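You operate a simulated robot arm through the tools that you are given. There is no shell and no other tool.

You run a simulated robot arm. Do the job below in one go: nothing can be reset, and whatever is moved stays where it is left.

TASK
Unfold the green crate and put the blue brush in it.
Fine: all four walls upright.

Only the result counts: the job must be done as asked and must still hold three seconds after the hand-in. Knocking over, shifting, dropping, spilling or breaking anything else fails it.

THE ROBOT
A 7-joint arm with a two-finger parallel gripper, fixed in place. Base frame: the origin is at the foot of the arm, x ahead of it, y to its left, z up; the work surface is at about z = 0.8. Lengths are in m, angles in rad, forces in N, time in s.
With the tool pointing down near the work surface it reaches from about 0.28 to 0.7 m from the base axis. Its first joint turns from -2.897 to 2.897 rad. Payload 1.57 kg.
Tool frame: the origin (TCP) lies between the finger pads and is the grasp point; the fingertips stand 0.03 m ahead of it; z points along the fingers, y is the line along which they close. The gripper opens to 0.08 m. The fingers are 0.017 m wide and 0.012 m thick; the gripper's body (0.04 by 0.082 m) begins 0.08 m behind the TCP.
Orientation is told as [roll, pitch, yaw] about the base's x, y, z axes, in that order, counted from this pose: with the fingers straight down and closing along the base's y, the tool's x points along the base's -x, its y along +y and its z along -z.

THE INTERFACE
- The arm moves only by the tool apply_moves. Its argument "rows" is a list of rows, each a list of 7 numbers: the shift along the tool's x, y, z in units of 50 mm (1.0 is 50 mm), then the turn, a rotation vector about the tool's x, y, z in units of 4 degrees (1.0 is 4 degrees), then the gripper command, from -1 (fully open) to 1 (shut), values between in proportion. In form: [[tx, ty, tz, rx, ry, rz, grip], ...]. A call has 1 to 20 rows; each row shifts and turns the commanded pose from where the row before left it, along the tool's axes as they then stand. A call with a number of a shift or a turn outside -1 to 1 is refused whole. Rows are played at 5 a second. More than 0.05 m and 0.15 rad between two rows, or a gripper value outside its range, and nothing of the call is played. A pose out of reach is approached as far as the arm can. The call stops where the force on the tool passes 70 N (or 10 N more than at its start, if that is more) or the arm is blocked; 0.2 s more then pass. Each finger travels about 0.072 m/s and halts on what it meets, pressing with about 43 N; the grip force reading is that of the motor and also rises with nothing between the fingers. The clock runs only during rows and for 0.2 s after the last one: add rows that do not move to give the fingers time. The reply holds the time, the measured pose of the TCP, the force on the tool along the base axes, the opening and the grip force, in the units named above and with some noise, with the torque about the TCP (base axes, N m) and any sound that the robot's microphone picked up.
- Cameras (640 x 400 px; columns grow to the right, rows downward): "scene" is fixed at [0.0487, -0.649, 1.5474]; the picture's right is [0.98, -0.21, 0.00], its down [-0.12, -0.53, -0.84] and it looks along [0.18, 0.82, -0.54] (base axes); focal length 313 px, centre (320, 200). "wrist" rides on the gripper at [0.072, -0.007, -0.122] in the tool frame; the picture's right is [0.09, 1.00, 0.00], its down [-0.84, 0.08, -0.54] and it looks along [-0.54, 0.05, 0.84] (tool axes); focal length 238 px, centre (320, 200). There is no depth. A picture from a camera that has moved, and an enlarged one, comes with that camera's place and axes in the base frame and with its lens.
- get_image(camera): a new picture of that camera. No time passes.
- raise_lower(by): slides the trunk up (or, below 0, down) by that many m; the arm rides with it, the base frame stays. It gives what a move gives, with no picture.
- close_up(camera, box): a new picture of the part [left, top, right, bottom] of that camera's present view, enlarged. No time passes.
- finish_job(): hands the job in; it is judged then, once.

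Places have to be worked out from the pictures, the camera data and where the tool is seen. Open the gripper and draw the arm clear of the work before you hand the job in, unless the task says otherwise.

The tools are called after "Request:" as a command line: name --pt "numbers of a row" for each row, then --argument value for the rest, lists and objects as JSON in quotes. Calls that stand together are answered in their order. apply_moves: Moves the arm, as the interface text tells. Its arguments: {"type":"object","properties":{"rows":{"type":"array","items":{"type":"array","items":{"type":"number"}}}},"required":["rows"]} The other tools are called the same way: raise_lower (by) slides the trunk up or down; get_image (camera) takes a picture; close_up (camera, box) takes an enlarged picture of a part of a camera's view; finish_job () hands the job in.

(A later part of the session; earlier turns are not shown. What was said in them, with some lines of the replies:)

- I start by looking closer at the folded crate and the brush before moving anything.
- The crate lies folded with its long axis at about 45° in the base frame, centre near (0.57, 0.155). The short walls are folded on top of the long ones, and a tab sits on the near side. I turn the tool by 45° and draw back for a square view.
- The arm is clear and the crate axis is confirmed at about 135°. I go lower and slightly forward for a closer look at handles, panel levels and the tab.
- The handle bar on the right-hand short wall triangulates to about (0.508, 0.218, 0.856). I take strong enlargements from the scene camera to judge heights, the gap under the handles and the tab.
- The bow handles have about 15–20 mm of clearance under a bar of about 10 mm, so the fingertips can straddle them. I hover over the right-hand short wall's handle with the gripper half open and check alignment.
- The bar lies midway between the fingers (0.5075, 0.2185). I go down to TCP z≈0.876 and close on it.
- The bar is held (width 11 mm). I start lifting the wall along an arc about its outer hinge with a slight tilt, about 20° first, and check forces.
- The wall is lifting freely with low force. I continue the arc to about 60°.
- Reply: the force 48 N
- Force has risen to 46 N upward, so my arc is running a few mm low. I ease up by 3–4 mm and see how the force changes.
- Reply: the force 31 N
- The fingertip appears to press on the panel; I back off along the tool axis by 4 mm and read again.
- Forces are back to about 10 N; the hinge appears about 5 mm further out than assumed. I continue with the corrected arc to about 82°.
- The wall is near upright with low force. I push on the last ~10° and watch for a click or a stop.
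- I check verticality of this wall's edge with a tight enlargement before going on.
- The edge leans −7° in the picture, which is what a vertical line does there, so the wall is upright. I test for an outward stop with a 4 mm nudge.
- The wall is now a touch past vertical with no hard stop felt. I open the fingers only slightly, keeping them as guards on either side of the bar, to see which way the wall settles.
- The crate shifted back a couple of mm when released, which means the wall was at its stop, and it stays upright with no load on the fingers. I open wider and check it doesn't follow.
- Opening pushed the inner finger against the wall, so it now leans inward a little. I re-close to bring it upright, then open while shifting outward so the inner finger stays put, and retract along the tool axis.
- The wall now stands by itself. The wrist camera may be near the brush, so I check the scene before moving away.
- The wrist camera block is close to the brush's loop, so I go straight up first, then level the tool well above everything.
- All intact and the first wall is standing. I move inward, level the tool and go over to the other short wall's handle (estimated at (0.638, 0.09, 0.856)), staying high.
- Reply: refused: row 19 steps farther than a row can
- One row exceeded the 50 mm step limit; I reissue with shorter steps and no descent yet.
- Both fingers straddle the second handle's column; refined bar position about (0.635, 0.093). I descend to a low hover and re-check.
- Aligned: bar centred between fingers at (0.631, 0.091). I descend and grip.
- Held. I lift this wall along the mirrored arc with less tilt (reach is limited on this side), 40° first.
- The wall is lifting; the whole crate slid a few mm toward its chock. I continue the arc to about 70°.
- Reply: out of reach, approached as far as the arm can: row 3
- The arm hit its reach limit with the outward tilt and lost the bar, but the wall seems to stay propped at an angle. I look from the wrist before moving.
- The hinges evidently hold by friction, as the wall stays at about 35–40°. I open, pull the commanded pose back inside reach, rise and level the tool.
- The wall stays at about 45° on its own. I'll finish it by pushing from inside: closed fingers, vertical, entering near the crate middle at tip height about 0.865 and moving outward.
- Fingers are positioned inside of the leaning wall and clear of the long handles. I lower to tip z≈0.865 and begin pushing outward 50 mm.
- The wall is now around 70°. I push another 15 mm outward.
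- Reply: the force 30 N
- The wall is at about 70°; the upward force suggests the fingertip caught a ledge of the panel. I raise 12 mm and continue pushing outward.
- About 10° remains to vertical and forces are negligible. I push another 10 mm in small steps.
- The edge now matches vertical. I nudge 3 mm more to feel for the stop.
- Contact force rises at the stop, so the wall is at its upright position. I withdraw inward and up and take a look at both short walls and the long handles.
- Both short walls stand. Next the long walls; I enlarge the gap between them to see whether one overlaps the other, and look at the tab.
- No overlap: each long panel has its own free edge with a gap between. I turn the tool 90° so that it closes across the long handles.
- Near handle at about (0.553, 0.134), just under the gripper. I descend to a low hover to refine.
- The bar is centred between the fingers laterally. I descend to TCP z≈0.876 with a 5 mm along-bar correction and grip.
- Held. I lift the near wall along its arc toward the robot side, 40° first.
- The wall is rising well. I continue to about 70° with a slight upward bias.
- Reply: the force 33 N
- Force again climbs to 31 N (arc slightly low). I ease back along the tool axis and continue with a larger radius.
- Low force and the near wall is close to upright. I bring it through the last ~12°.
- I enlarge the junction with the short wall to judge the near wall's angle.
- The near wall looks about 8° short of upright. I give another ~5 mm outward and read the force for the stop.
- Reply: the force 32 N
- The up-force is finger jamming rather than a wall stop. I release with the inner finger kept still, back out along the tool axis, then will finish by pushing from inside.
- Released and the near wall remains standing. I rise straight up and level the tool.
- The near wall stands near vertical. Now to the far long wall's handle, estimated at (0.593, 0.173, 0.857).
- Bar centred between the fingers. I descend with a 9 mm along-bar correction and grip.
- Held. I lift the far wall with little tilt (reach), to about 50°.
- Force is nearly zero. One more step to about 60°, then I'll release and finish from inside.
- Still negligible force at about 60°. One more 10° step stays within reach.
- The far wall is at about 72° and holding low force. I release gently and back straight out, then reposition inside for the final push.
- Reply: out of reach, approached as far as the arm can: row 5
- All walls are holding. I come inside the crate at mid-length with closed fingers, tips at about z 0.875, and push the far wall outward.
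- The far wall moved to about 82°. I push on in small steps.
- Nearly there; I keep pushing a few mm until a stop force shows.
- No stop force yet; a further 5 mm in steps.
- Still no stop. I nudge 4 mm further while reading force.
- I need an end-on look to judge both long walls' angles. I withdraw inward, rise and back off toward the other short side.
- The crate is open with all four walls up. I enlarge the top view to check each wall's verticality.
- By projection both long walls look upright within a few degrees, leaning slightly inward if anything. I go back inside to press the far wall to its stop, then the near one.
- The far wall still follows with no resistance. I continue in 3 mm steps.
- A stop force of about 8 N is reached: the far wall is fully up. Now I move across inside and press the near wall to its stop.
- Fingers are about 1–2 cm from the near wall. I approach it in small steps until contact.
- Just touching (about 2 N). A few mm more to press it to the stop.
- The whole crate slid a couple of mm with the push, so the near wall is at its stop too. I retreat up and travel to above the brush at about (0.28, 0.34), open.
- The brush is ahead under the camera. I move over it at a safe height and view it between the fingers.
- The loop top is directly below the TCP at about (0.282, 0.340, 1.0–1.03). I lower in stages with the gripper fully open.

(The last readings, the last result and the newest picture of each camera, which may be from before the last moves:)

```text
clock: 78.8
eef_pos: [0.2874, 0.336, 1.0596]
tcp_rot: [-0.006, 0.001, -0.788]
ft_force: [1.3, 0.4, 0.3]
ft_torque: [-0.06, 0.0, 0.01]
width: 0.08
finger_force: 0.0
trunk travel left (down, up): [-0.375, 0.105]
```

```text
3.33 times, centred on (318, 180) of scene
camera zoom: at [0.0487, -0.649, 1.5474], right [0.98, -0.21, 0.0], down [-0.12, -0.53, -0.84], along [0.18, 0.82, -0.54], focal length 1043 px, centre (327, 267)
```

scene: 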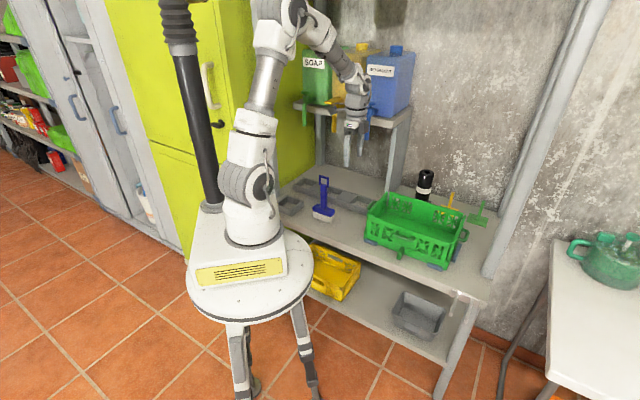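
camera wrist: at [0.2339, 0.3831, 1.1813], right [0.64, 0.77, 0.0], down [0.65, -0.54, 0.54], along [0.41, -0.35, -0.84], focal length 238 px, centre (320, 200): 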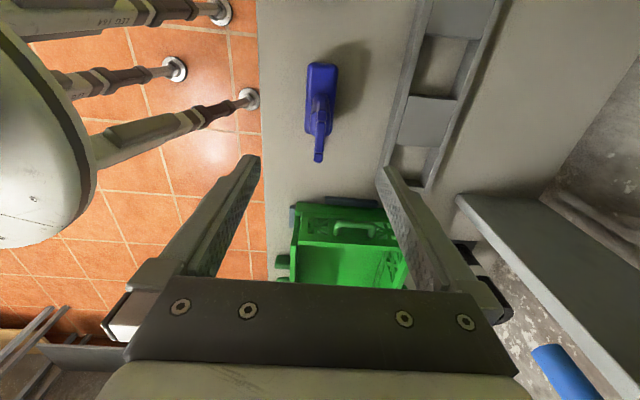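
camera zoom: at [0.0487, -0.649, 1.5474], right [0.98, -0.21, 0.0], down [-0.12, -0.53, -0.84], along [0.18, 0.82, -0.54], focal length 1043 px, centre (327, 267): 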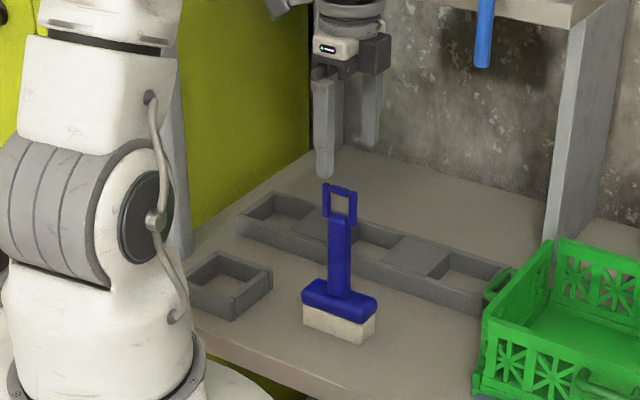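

Comparing the fingertip's and the loop's places in the scene view, the brush is about 9 mm further along tool x. I correct and lower around the handle to TCP z≈0.965.

Request:
apply_moves --pt "0.18 0 0 0 0 0 -1" --pt "0 0 0.5 0 0 0 -1" --pt "0 0 0.5 0 0 0 -1" --pt "0 0 0.45 0 0 0 -1" --pt "0 0 0.45 0 0 0 -1" --pt "0 0 0 0 0 0 -1"

Request:
get_image --camera "wrist"

Request:
close_up --camera "scene" --box '[285, 140, 365, 230]'

```text
clock: 80.2
eef_pos: [0.282, 0.3415, 0.9641]
tcp_rot: [-0.005, -0.002, -0.79]
ft_force: [0.1, -0.8, 0.1]
ft_torque: [0.01, -0.02, -0.02]
width: 0.0801
finger_force: 0.0
trunk travel left (down, up): [-0.375, 0.105]
```

```text
taken
camera wrist: at [0.2288, 0.388, 1.0854], right [0.64, 0.77, 0.0], down [0.65, -0.54, 0.54], along [0.41, -0.35, -0.84], focal length 238 px, centre (320, 200)
```

wrist: 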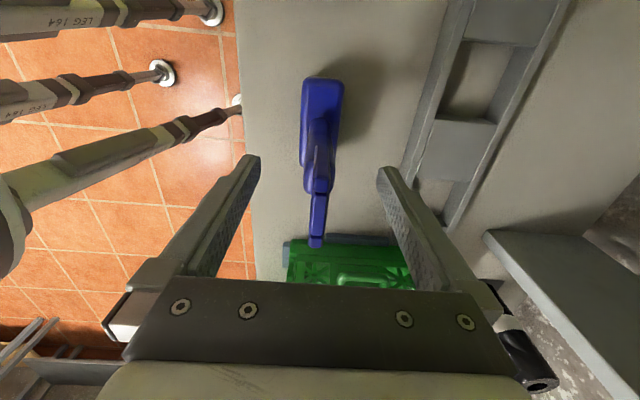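

```text
4.44 times, centred on (325, 185) of scene
camera zoom: at [0.0487, -0.649, 1.5474], right [0.98, -0.21, 0.0], down [-0.12, -0.53, -0.84], along [0.18, 0.82, -0.54], focal length 1390 px, centre (298, 267)
```

zoom: 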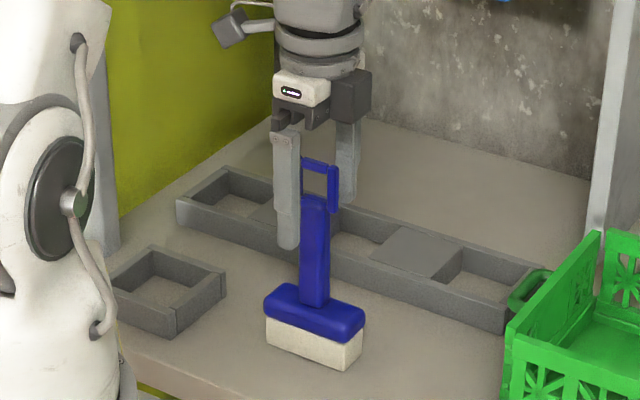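

The fingers straddle the handle shaft symmetrically. I close on it.

Request:
apply_moves --pt "0 0 0 0 0 0 0" --pt "0 0 0 0 0 0 0.3" --pt "0 0 0 0 0 0 1" --pt "0 0 0 0 0 0 1" --pt "0 0 0 0 0 0 1"

Request:
close_up --camera "scene" --box '[285, 140, 365, 230]'

Request:
get_image --camera "wrist"

```text
clock: 81.4
eef_pos: [0.2839, 0.3415, 0.9644]
tcp_rot: [-0.004, -0.002, -0.79]
ft_force: [0.1, 0.6, 0.0]
ft_torque: [0.01, 0.0, -0.01]
width: 0.0194
finger_force: 32.8
trunk travel left (down, up): [-0.375, 0.105]
```

```text
4.44 times, centred on (325, 185) of scene
camera zoom: at [0.0487, -0.649, 1.5474], right [0.98, -0.21, 0.0], down [-0.12, -0.53, -0.84], along [0.18, 0.82, -0.54], focal length 1390 px, centre (298, 267)
```

zoom: 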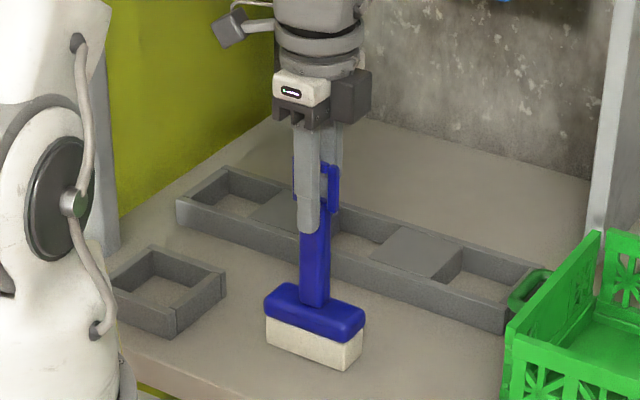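

```text
taken
camera wrist: at [0.2287, 0.3879, 1.0856], right [0.64, 0.77, 0.0], down [0.65, -0.54, 0.54], along [0.41, -0.35, -0.84], focal length 238 px, centre (320, 200)
```

wrist: 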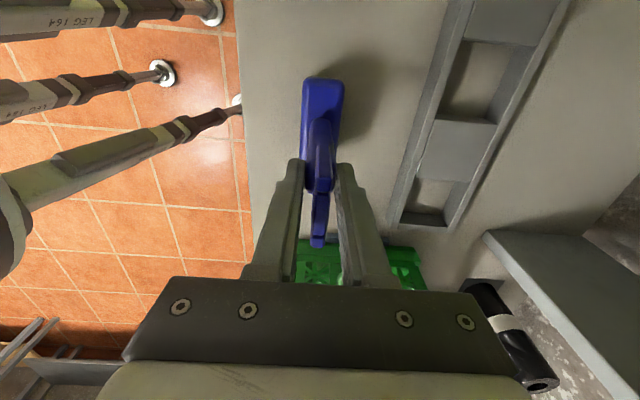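

Brush held (width 19 mm). I lift it 18 cm and carry it over the crate centre (about (0.576, 0.152)).

Request:
apply_moves --pt "0 0 -0.4 0 0 0 1" --pt "0 0 -0.8 0 0 0 1" --pt "0 0 -0.9 0 0 0 1" --pt "0 0 -0.9 0 0 0 1" --pt "0 0 -0.6 0 0 0 1"

Request:
get_image --camera "scene"

```text
clock: 82.6
eef_pos: [0.2836, 0.3395, 1.1431]
tcp_rot: [-0.003, 0.0, -0.79]
ft_force: [-0.6, 0.1, -1.9]
ft_torque: [0.0, 0.01, 0.03]
width: 0.0193
finger_force: 33.7
trunk travel left (down, up): [-0.375, 0.105]
```

```text
taken
```

scene: 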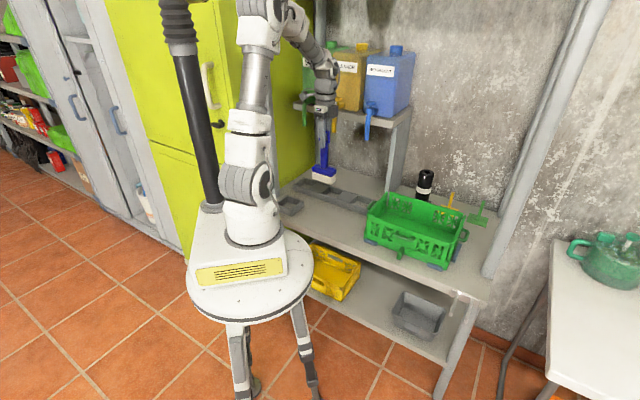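

The brush lifts cleanly. I carry it across at this height.

Request:
apply_moves --pt "-0.85 0.18 0 0 0 0 1" --pt "-0.85 0.18 0 0 0 0 1" --pt "-0.85 0.18 0 0 0 0 1" --pt "-0.85 0.18 0 0 0 0 1" --pt "-0.85 0.18 0 0 0 0 1" --pt "-0.85 0.18 0 0 0 0 1" --pt "-0.85 0.18 0 0 0 0 1" --pt "-0.85 0.18 0 0 0 0 1" --pt "0 0 0 0 0 0 1"

Request:
get_image --camera "wrist"

Request:
get_image --camera "scene"

Request:
close_up --camera "scene" --box '[345, 130, 485, 275]'

```text
clock: 84.6
eef_pos: [0.5738, 0.151, 1.1428]
tcp_rot: [-0.004, 0.0, -0.789]
ft_force: [1.2, -0.6, -1.2]
ft_torque: [-0.02, 0.0, -0.04]
width: 0.0193
finger_force: 33.6
trunk travel left (down, up): [-0.375, 0.105]
```

```text
taken
camera wrist: at [0.5184, 0.1975, 1.2643], right [0.64, 0.77, 0.0], down [0.65, -0.54, 0.54], along [0.41, -0.35, -0.84], focal length 238 px, centre (320, 200)
```

wrist: 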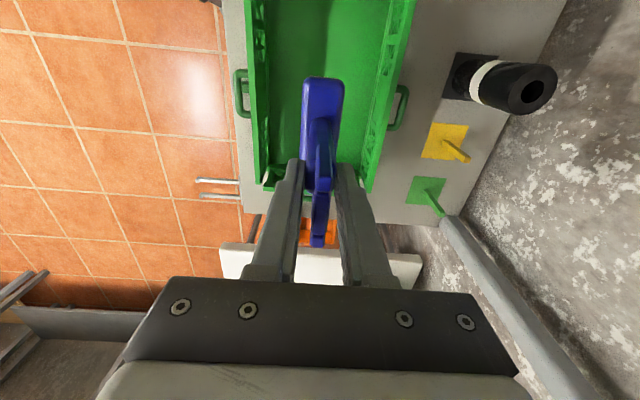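

```text
taken
```

scene: 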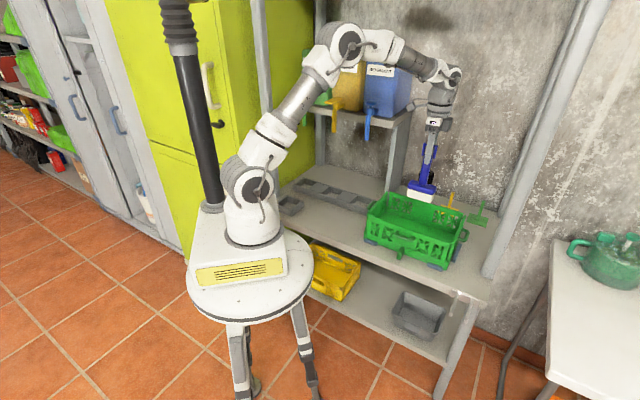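

```text
2.76 times, centred on (415, 202) of scene
camera zoom: at [0.0487, -0.649, 1.5474], right [0.98, -0.21, 0.0], down [-0.12, -0.53, -0.84], along [0.18, 0.82, -0.54], focal length 863 px, centre (58, 193)
```

zoom: 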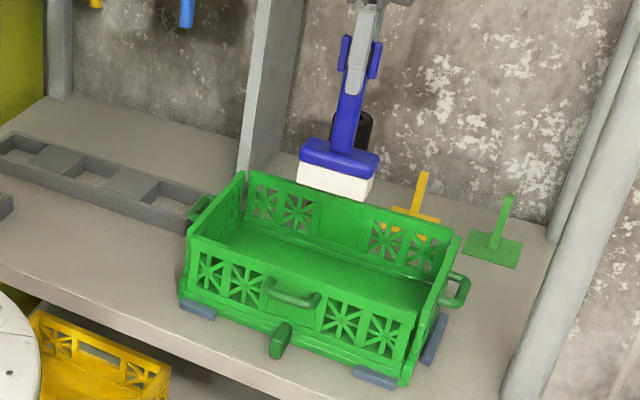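

The brush is centred over the crate and upright. I lower it inside, stopping about 1 cm above the expected floor contact.

Request:
apply_moves --pt "0 0 0.8 0 0 0 1" --pt "0 0 0.8 0 0 0 1" --pt "0 0 0.8 0 0 0 1" --pt "0 0 0.6 0 0 0 1" --pt "0 0 0 0 0 0 1"

Request:
get_image --camera "wrist"

Request:
close_up --camera "scene" --box '[355, 150, 475, 275]'

```text
clock: 85.8
eef_pos: [0.5701, 0.1508, 0.9942]
tcp_rot: [-0.005, -0.001, -0.789]
ft_force: [0.1, -0.4, -1.6]
ft_torque: [0.03, 0.0, 0.01]
width: 0.0194
finger_force: 33.4
trunk travel left (down, up): [-0.375, 0.105]
```

```text
taken
camera wrist: at [0.5164, 0.1976, 1.1154], right [0.64, 0.77, 0.0], down [0.65, -0.54, 0.54], along [0.41, -0.35, -0.84], focal length 238 px, centre (320, 200)
```

wrist: 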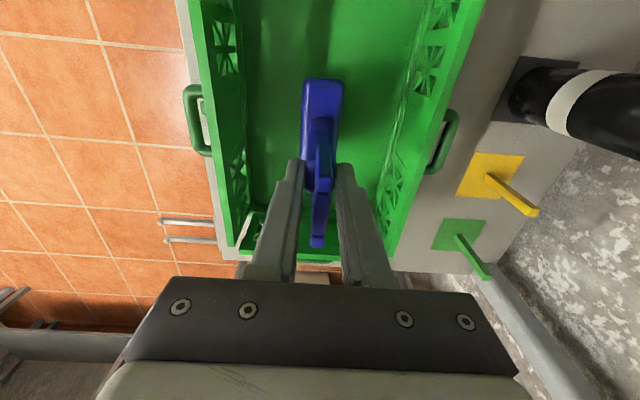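

```text
3.20 times, centred on (415, 212) of scene
camera zoom: at [0.0487, -0.649, 1.5474], right [0.98, -0.21, 0.0], down [-0.12, -0.53, -0.84], along [0.18, 0.82, -0.54], focal length 1001 px, centre (16, 160)
```

zoom: 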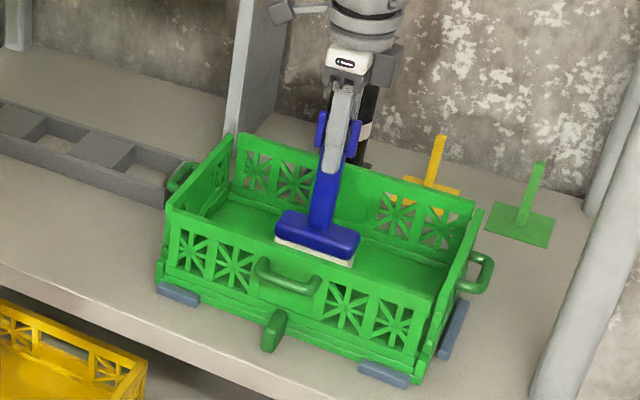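

Well inside with clearance all round. I lower in small steps to touch the floor.

Request:
apply_moves --pt "0 0 0.14 0 0 0 1" --pt "0 0 0.1 0 0 0 1" --pt "0 0 0.08 0 0 0 1" --pt "0 0 0 0 0 0 1"

```text
clock: 86.8
eef_pos: [0.5716, 0.1515, 0.9771]
tcp_rot: [-0.002, -0.003, -0.79]
ft_force: [0.4, 0.4, -0.7]
ft_torque: [0.0, 0.05, 0.0]
width: 0.0196
finger_force: 33.3
trunk travel left (down, up): [-0.375, 0.105]
```

The z force has begun to change slightly (−1.6 to −0.7 N). I lower 2–3 mm at a time.

Request:
apply_moves --pt "0 0 0.05 0 0 0 1" --pt "0 0 0 0 0 0 1"

Request:
apply_moves --pt "0 0 0.05 0 0 0 1" --pt "0 0 0 0 0 0 1"

```text
clock: 87.4
eef_pos: [0.5708, 0.1512, 0.9765]
tcp_rot: [-0.003, -0.003, -0.789]
ft_force: [-0.2, -0.5, 7.1]
ft_torque: [0.16, 0.13, -0.01]
width: 0.0195
finger_force: 33.4
trunk travel left (down, up): [-0.375, 0.105]
```

```text
clock: 88.0
eef_pos: [0.572, 0.1511, 0.9745]
tcp_rot: [0.001, -0.005, -0.79]
ft_force: [-3.3, -0.1, 24.1]
ft_torque: [-0.08, 0.09, -0.03]
width: 0.0195
finger_force: 33.6
trunk travel left (down, up): [-0.375, 0.105]
```

The brush is firmly on the floor. I relieve the pressure by 3 mm, then open and let it stand.

Request:
apply_moves --pt "0 0 -0.07 0 0 0 1" --pt "0 0 0 0 0 0 0.4" --pt "0 0 0 0 0 0 0" --pt "0 0 0 0 0 0 -0.5" --pt "0 0 0 0 0 0 -0.5"

Request:
get_image --camera "wrist"

Request:
close_up --camera "scene" --box '[355, 150, 475, 275]'

```text
clock: 89.2
eef_pos: [0.5718, 0.1522, 0.9774]
tcp_rot: [-0.004, -0.001, -0.788]
ft_force: [0.5, -0.7, -0.5]
ft_torque: [-0.02, 0.04, 0.01]
width: 0.0598
finger_force: 0.0
trunk travel left (down, up): [-0.375, 0.105]
```

```text
taken
camera wrist: at [0.517, 0.1981, 1.0977], right [0.64, 0.77, 0.0], down [0.65, -0.54, 0.54], along [0.41, -0.35, -0.84], focal length 238 px, centre (320, 200)
```

wrist: 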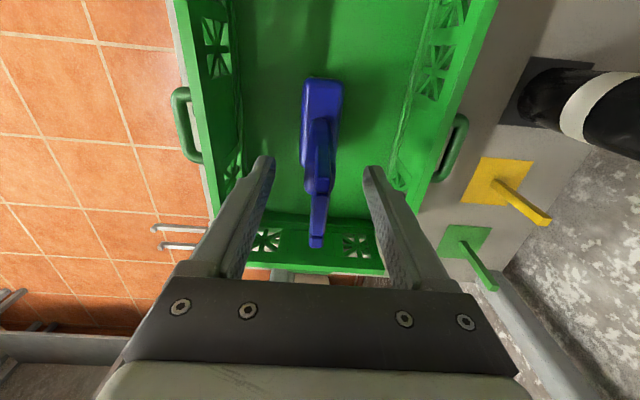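

```text
3.20 times, centred on (415, 212) of scene
camera zoom: at [0.0487, -0.649, 1.5474], right [0.98, -0.21, 0.0], down [-0.12, -0.53, -0.84], along [0.18, 0.82, -0.54], focal length 1001 px, centre (16, 160)
```

zoom: 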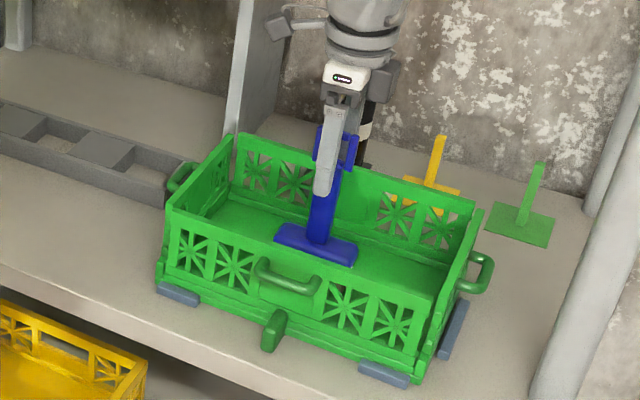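

The brush stands on its own inside. I raise straight up clear of it and draw back.

Request:
apply_moves --pt "0 0 -0.4 0 0 0 -0.5" --pt "0 0 -0.8 0 0 0 -0.5" --pt "0 0 -0.9 0 0 0 -0.5" --pt "0 0 -0.9 0 0 0 -1" --pt "0 0 -0.6 0 0 0 -1" --pt "0.5 -0.7 0 0 0 0 -1" --pt "0.5 -0.7 0 0 0 0 -1" --pt "0 0 0 0 0 0 -1"

Request:
get_image --camera "wrist"

Request:
get_image --camera "scene"

Request:
close_up --camera "scene" --box '[355, 170, 475, 275]'

```text
clock: 91.0
eef_pos: [0.4838, 0.1383, 1.1562]
tcp_rot: [-0.003, -0.001, -0.788]
ft_force: [0.2, 0.6, -0.9]
ft_torque: [-0.01, 0.02, 0.0]
width: 0.0799
finger_force: 0.1
trunk travel left (down, up): [-0.375, 0.105]
```

```text
taken
camera wrist: at [0.4294, 0.185, 1.2782], right [0.64, 0.77, 0.0], down [0.65, -0.54, 0.54], along [0.41, -0.35, -0.84], focal length 238 px, centre (320, 200)
```

wrist: 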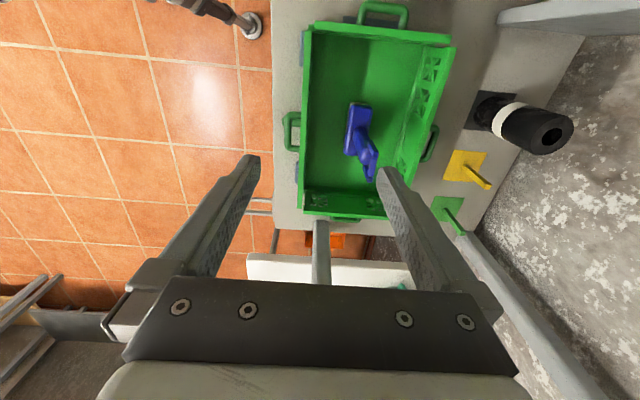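

```text
taken
```

scene: 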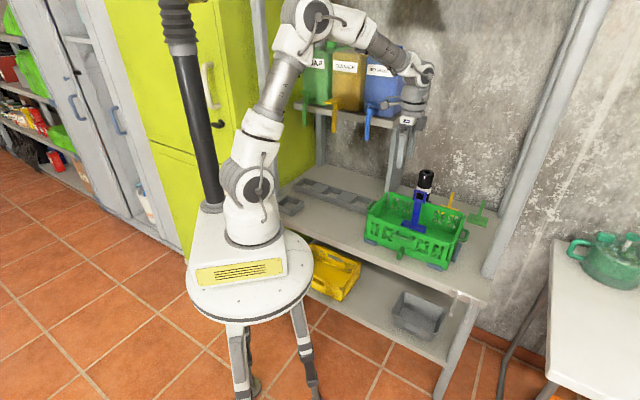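

```text
3.81 times, centred on (415, 222) of scene
camera zoom: at [0.0487, -0.649, 1.5474], right [0.98, -0.21, 0.0], down [-0.12, -0.53, -0.84], along [0.18, 0.82, -0.54], focal length 1192 px, centre (-42, 114)
```

zoom: 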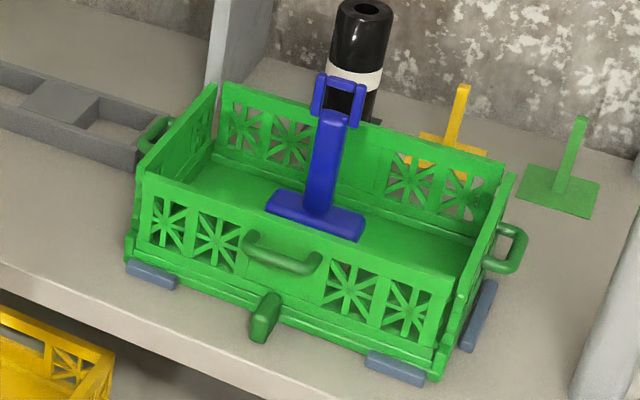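

Brush inside, all walls up, nothing else disturbed. I do a last close check on the two short walls' edges and long walls from above.

Request:
close_up --camera "scene" --box '[362, 185, 410, 250]'

Request:
close_up --camera "scene" --box '[425, 205, 473, 270]'

Request:
close_up --camera "wrist" --box '[270, 0, 470, 230]'

```text
6.15 times, centred on (386, 218) of scene
camera zoom: at [0.0487, -0.649, 1.5474], right [0.98, -0.21, 0.0], down [-0.12, -0.53, -0.84], along [0.18, 0.82, -0.54], focal length 1925 px, centre (-86, 92)
```

zoom: 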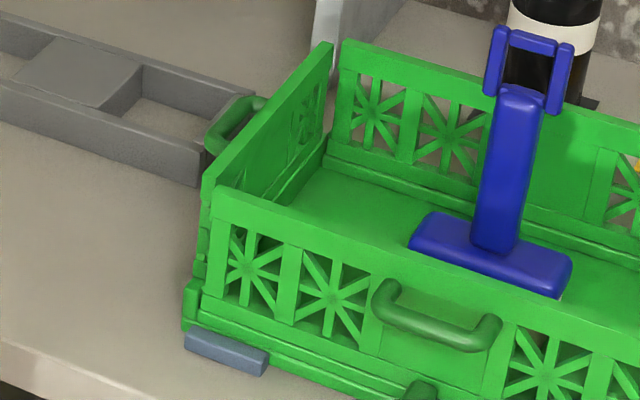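

```text
6.15 times, centred on (449, 238) of scene
camera zoom: at [0.0487, -0.649, 1.5474], right [0.98, -0.21, 0.0], down [-0.12, -0.53, -0.84], along [0.18, 0.82, -0.54], focal length 1925 px, centre (-474, -31)
```

zoom: 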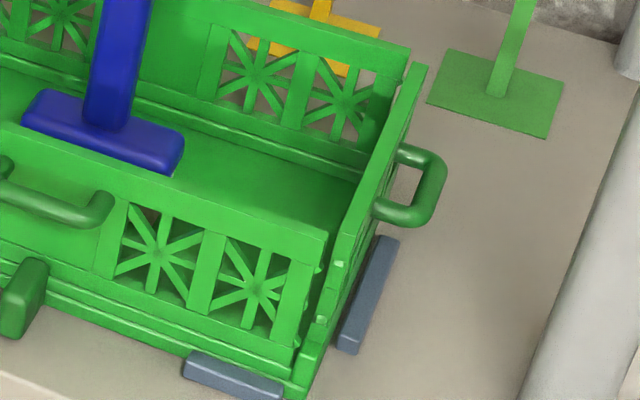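

```text
1.74 times, centred on (370, 115) of wrist
camera zoom: at [0.4294, 0.185, 1.2782], right [0.64, 0.77, 0.0], down [0.65, -0.54, 0.54], along [0.41, -0.35, -0.84], focal length 414 px, centre (233, 348)
```

zoom: 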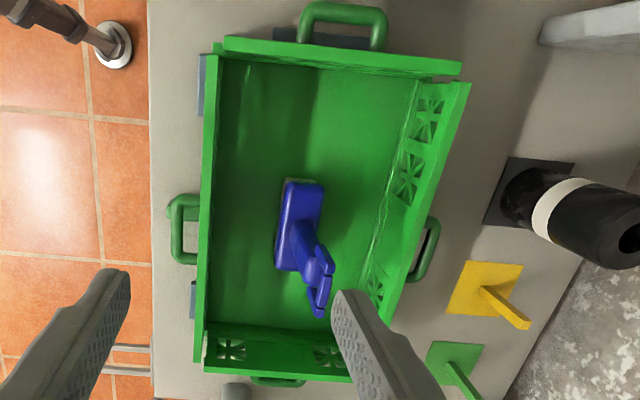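

All four walls stand upright within a few degrees and hold by themselves. The brush stands inside the crate, and the gripper is open and clear, so I hand in.

Request:
finish_job

```text
The job is handed in.
```

The green crate is unfolded with all four walls upright, and the blue brush is standing inside it near the middle. I've handed the job in, but I haven't seen a verdict.

- **Walls:** I pressed each wall out to its stop. In the last pictures all four were upright, and the two short ones measured within a few degrees of vertical. I heard no click, so they seem to be held by hinge friction rather than a latch, but none sagged while I worked.
- **Brush:** It rests on the crate floor clear of all four walls and stood on its own after I let go.
- **Surroundings:** The crate slid a few millimetres between its blue-grey blocks while I raised the walls. I saw nothing else moved or knocked over.
- **Green tab:** I never found out what the dark green tab on the crate's near side does, and I didn't touch it.

The gripper was open and well clear of the crate at hand-in.
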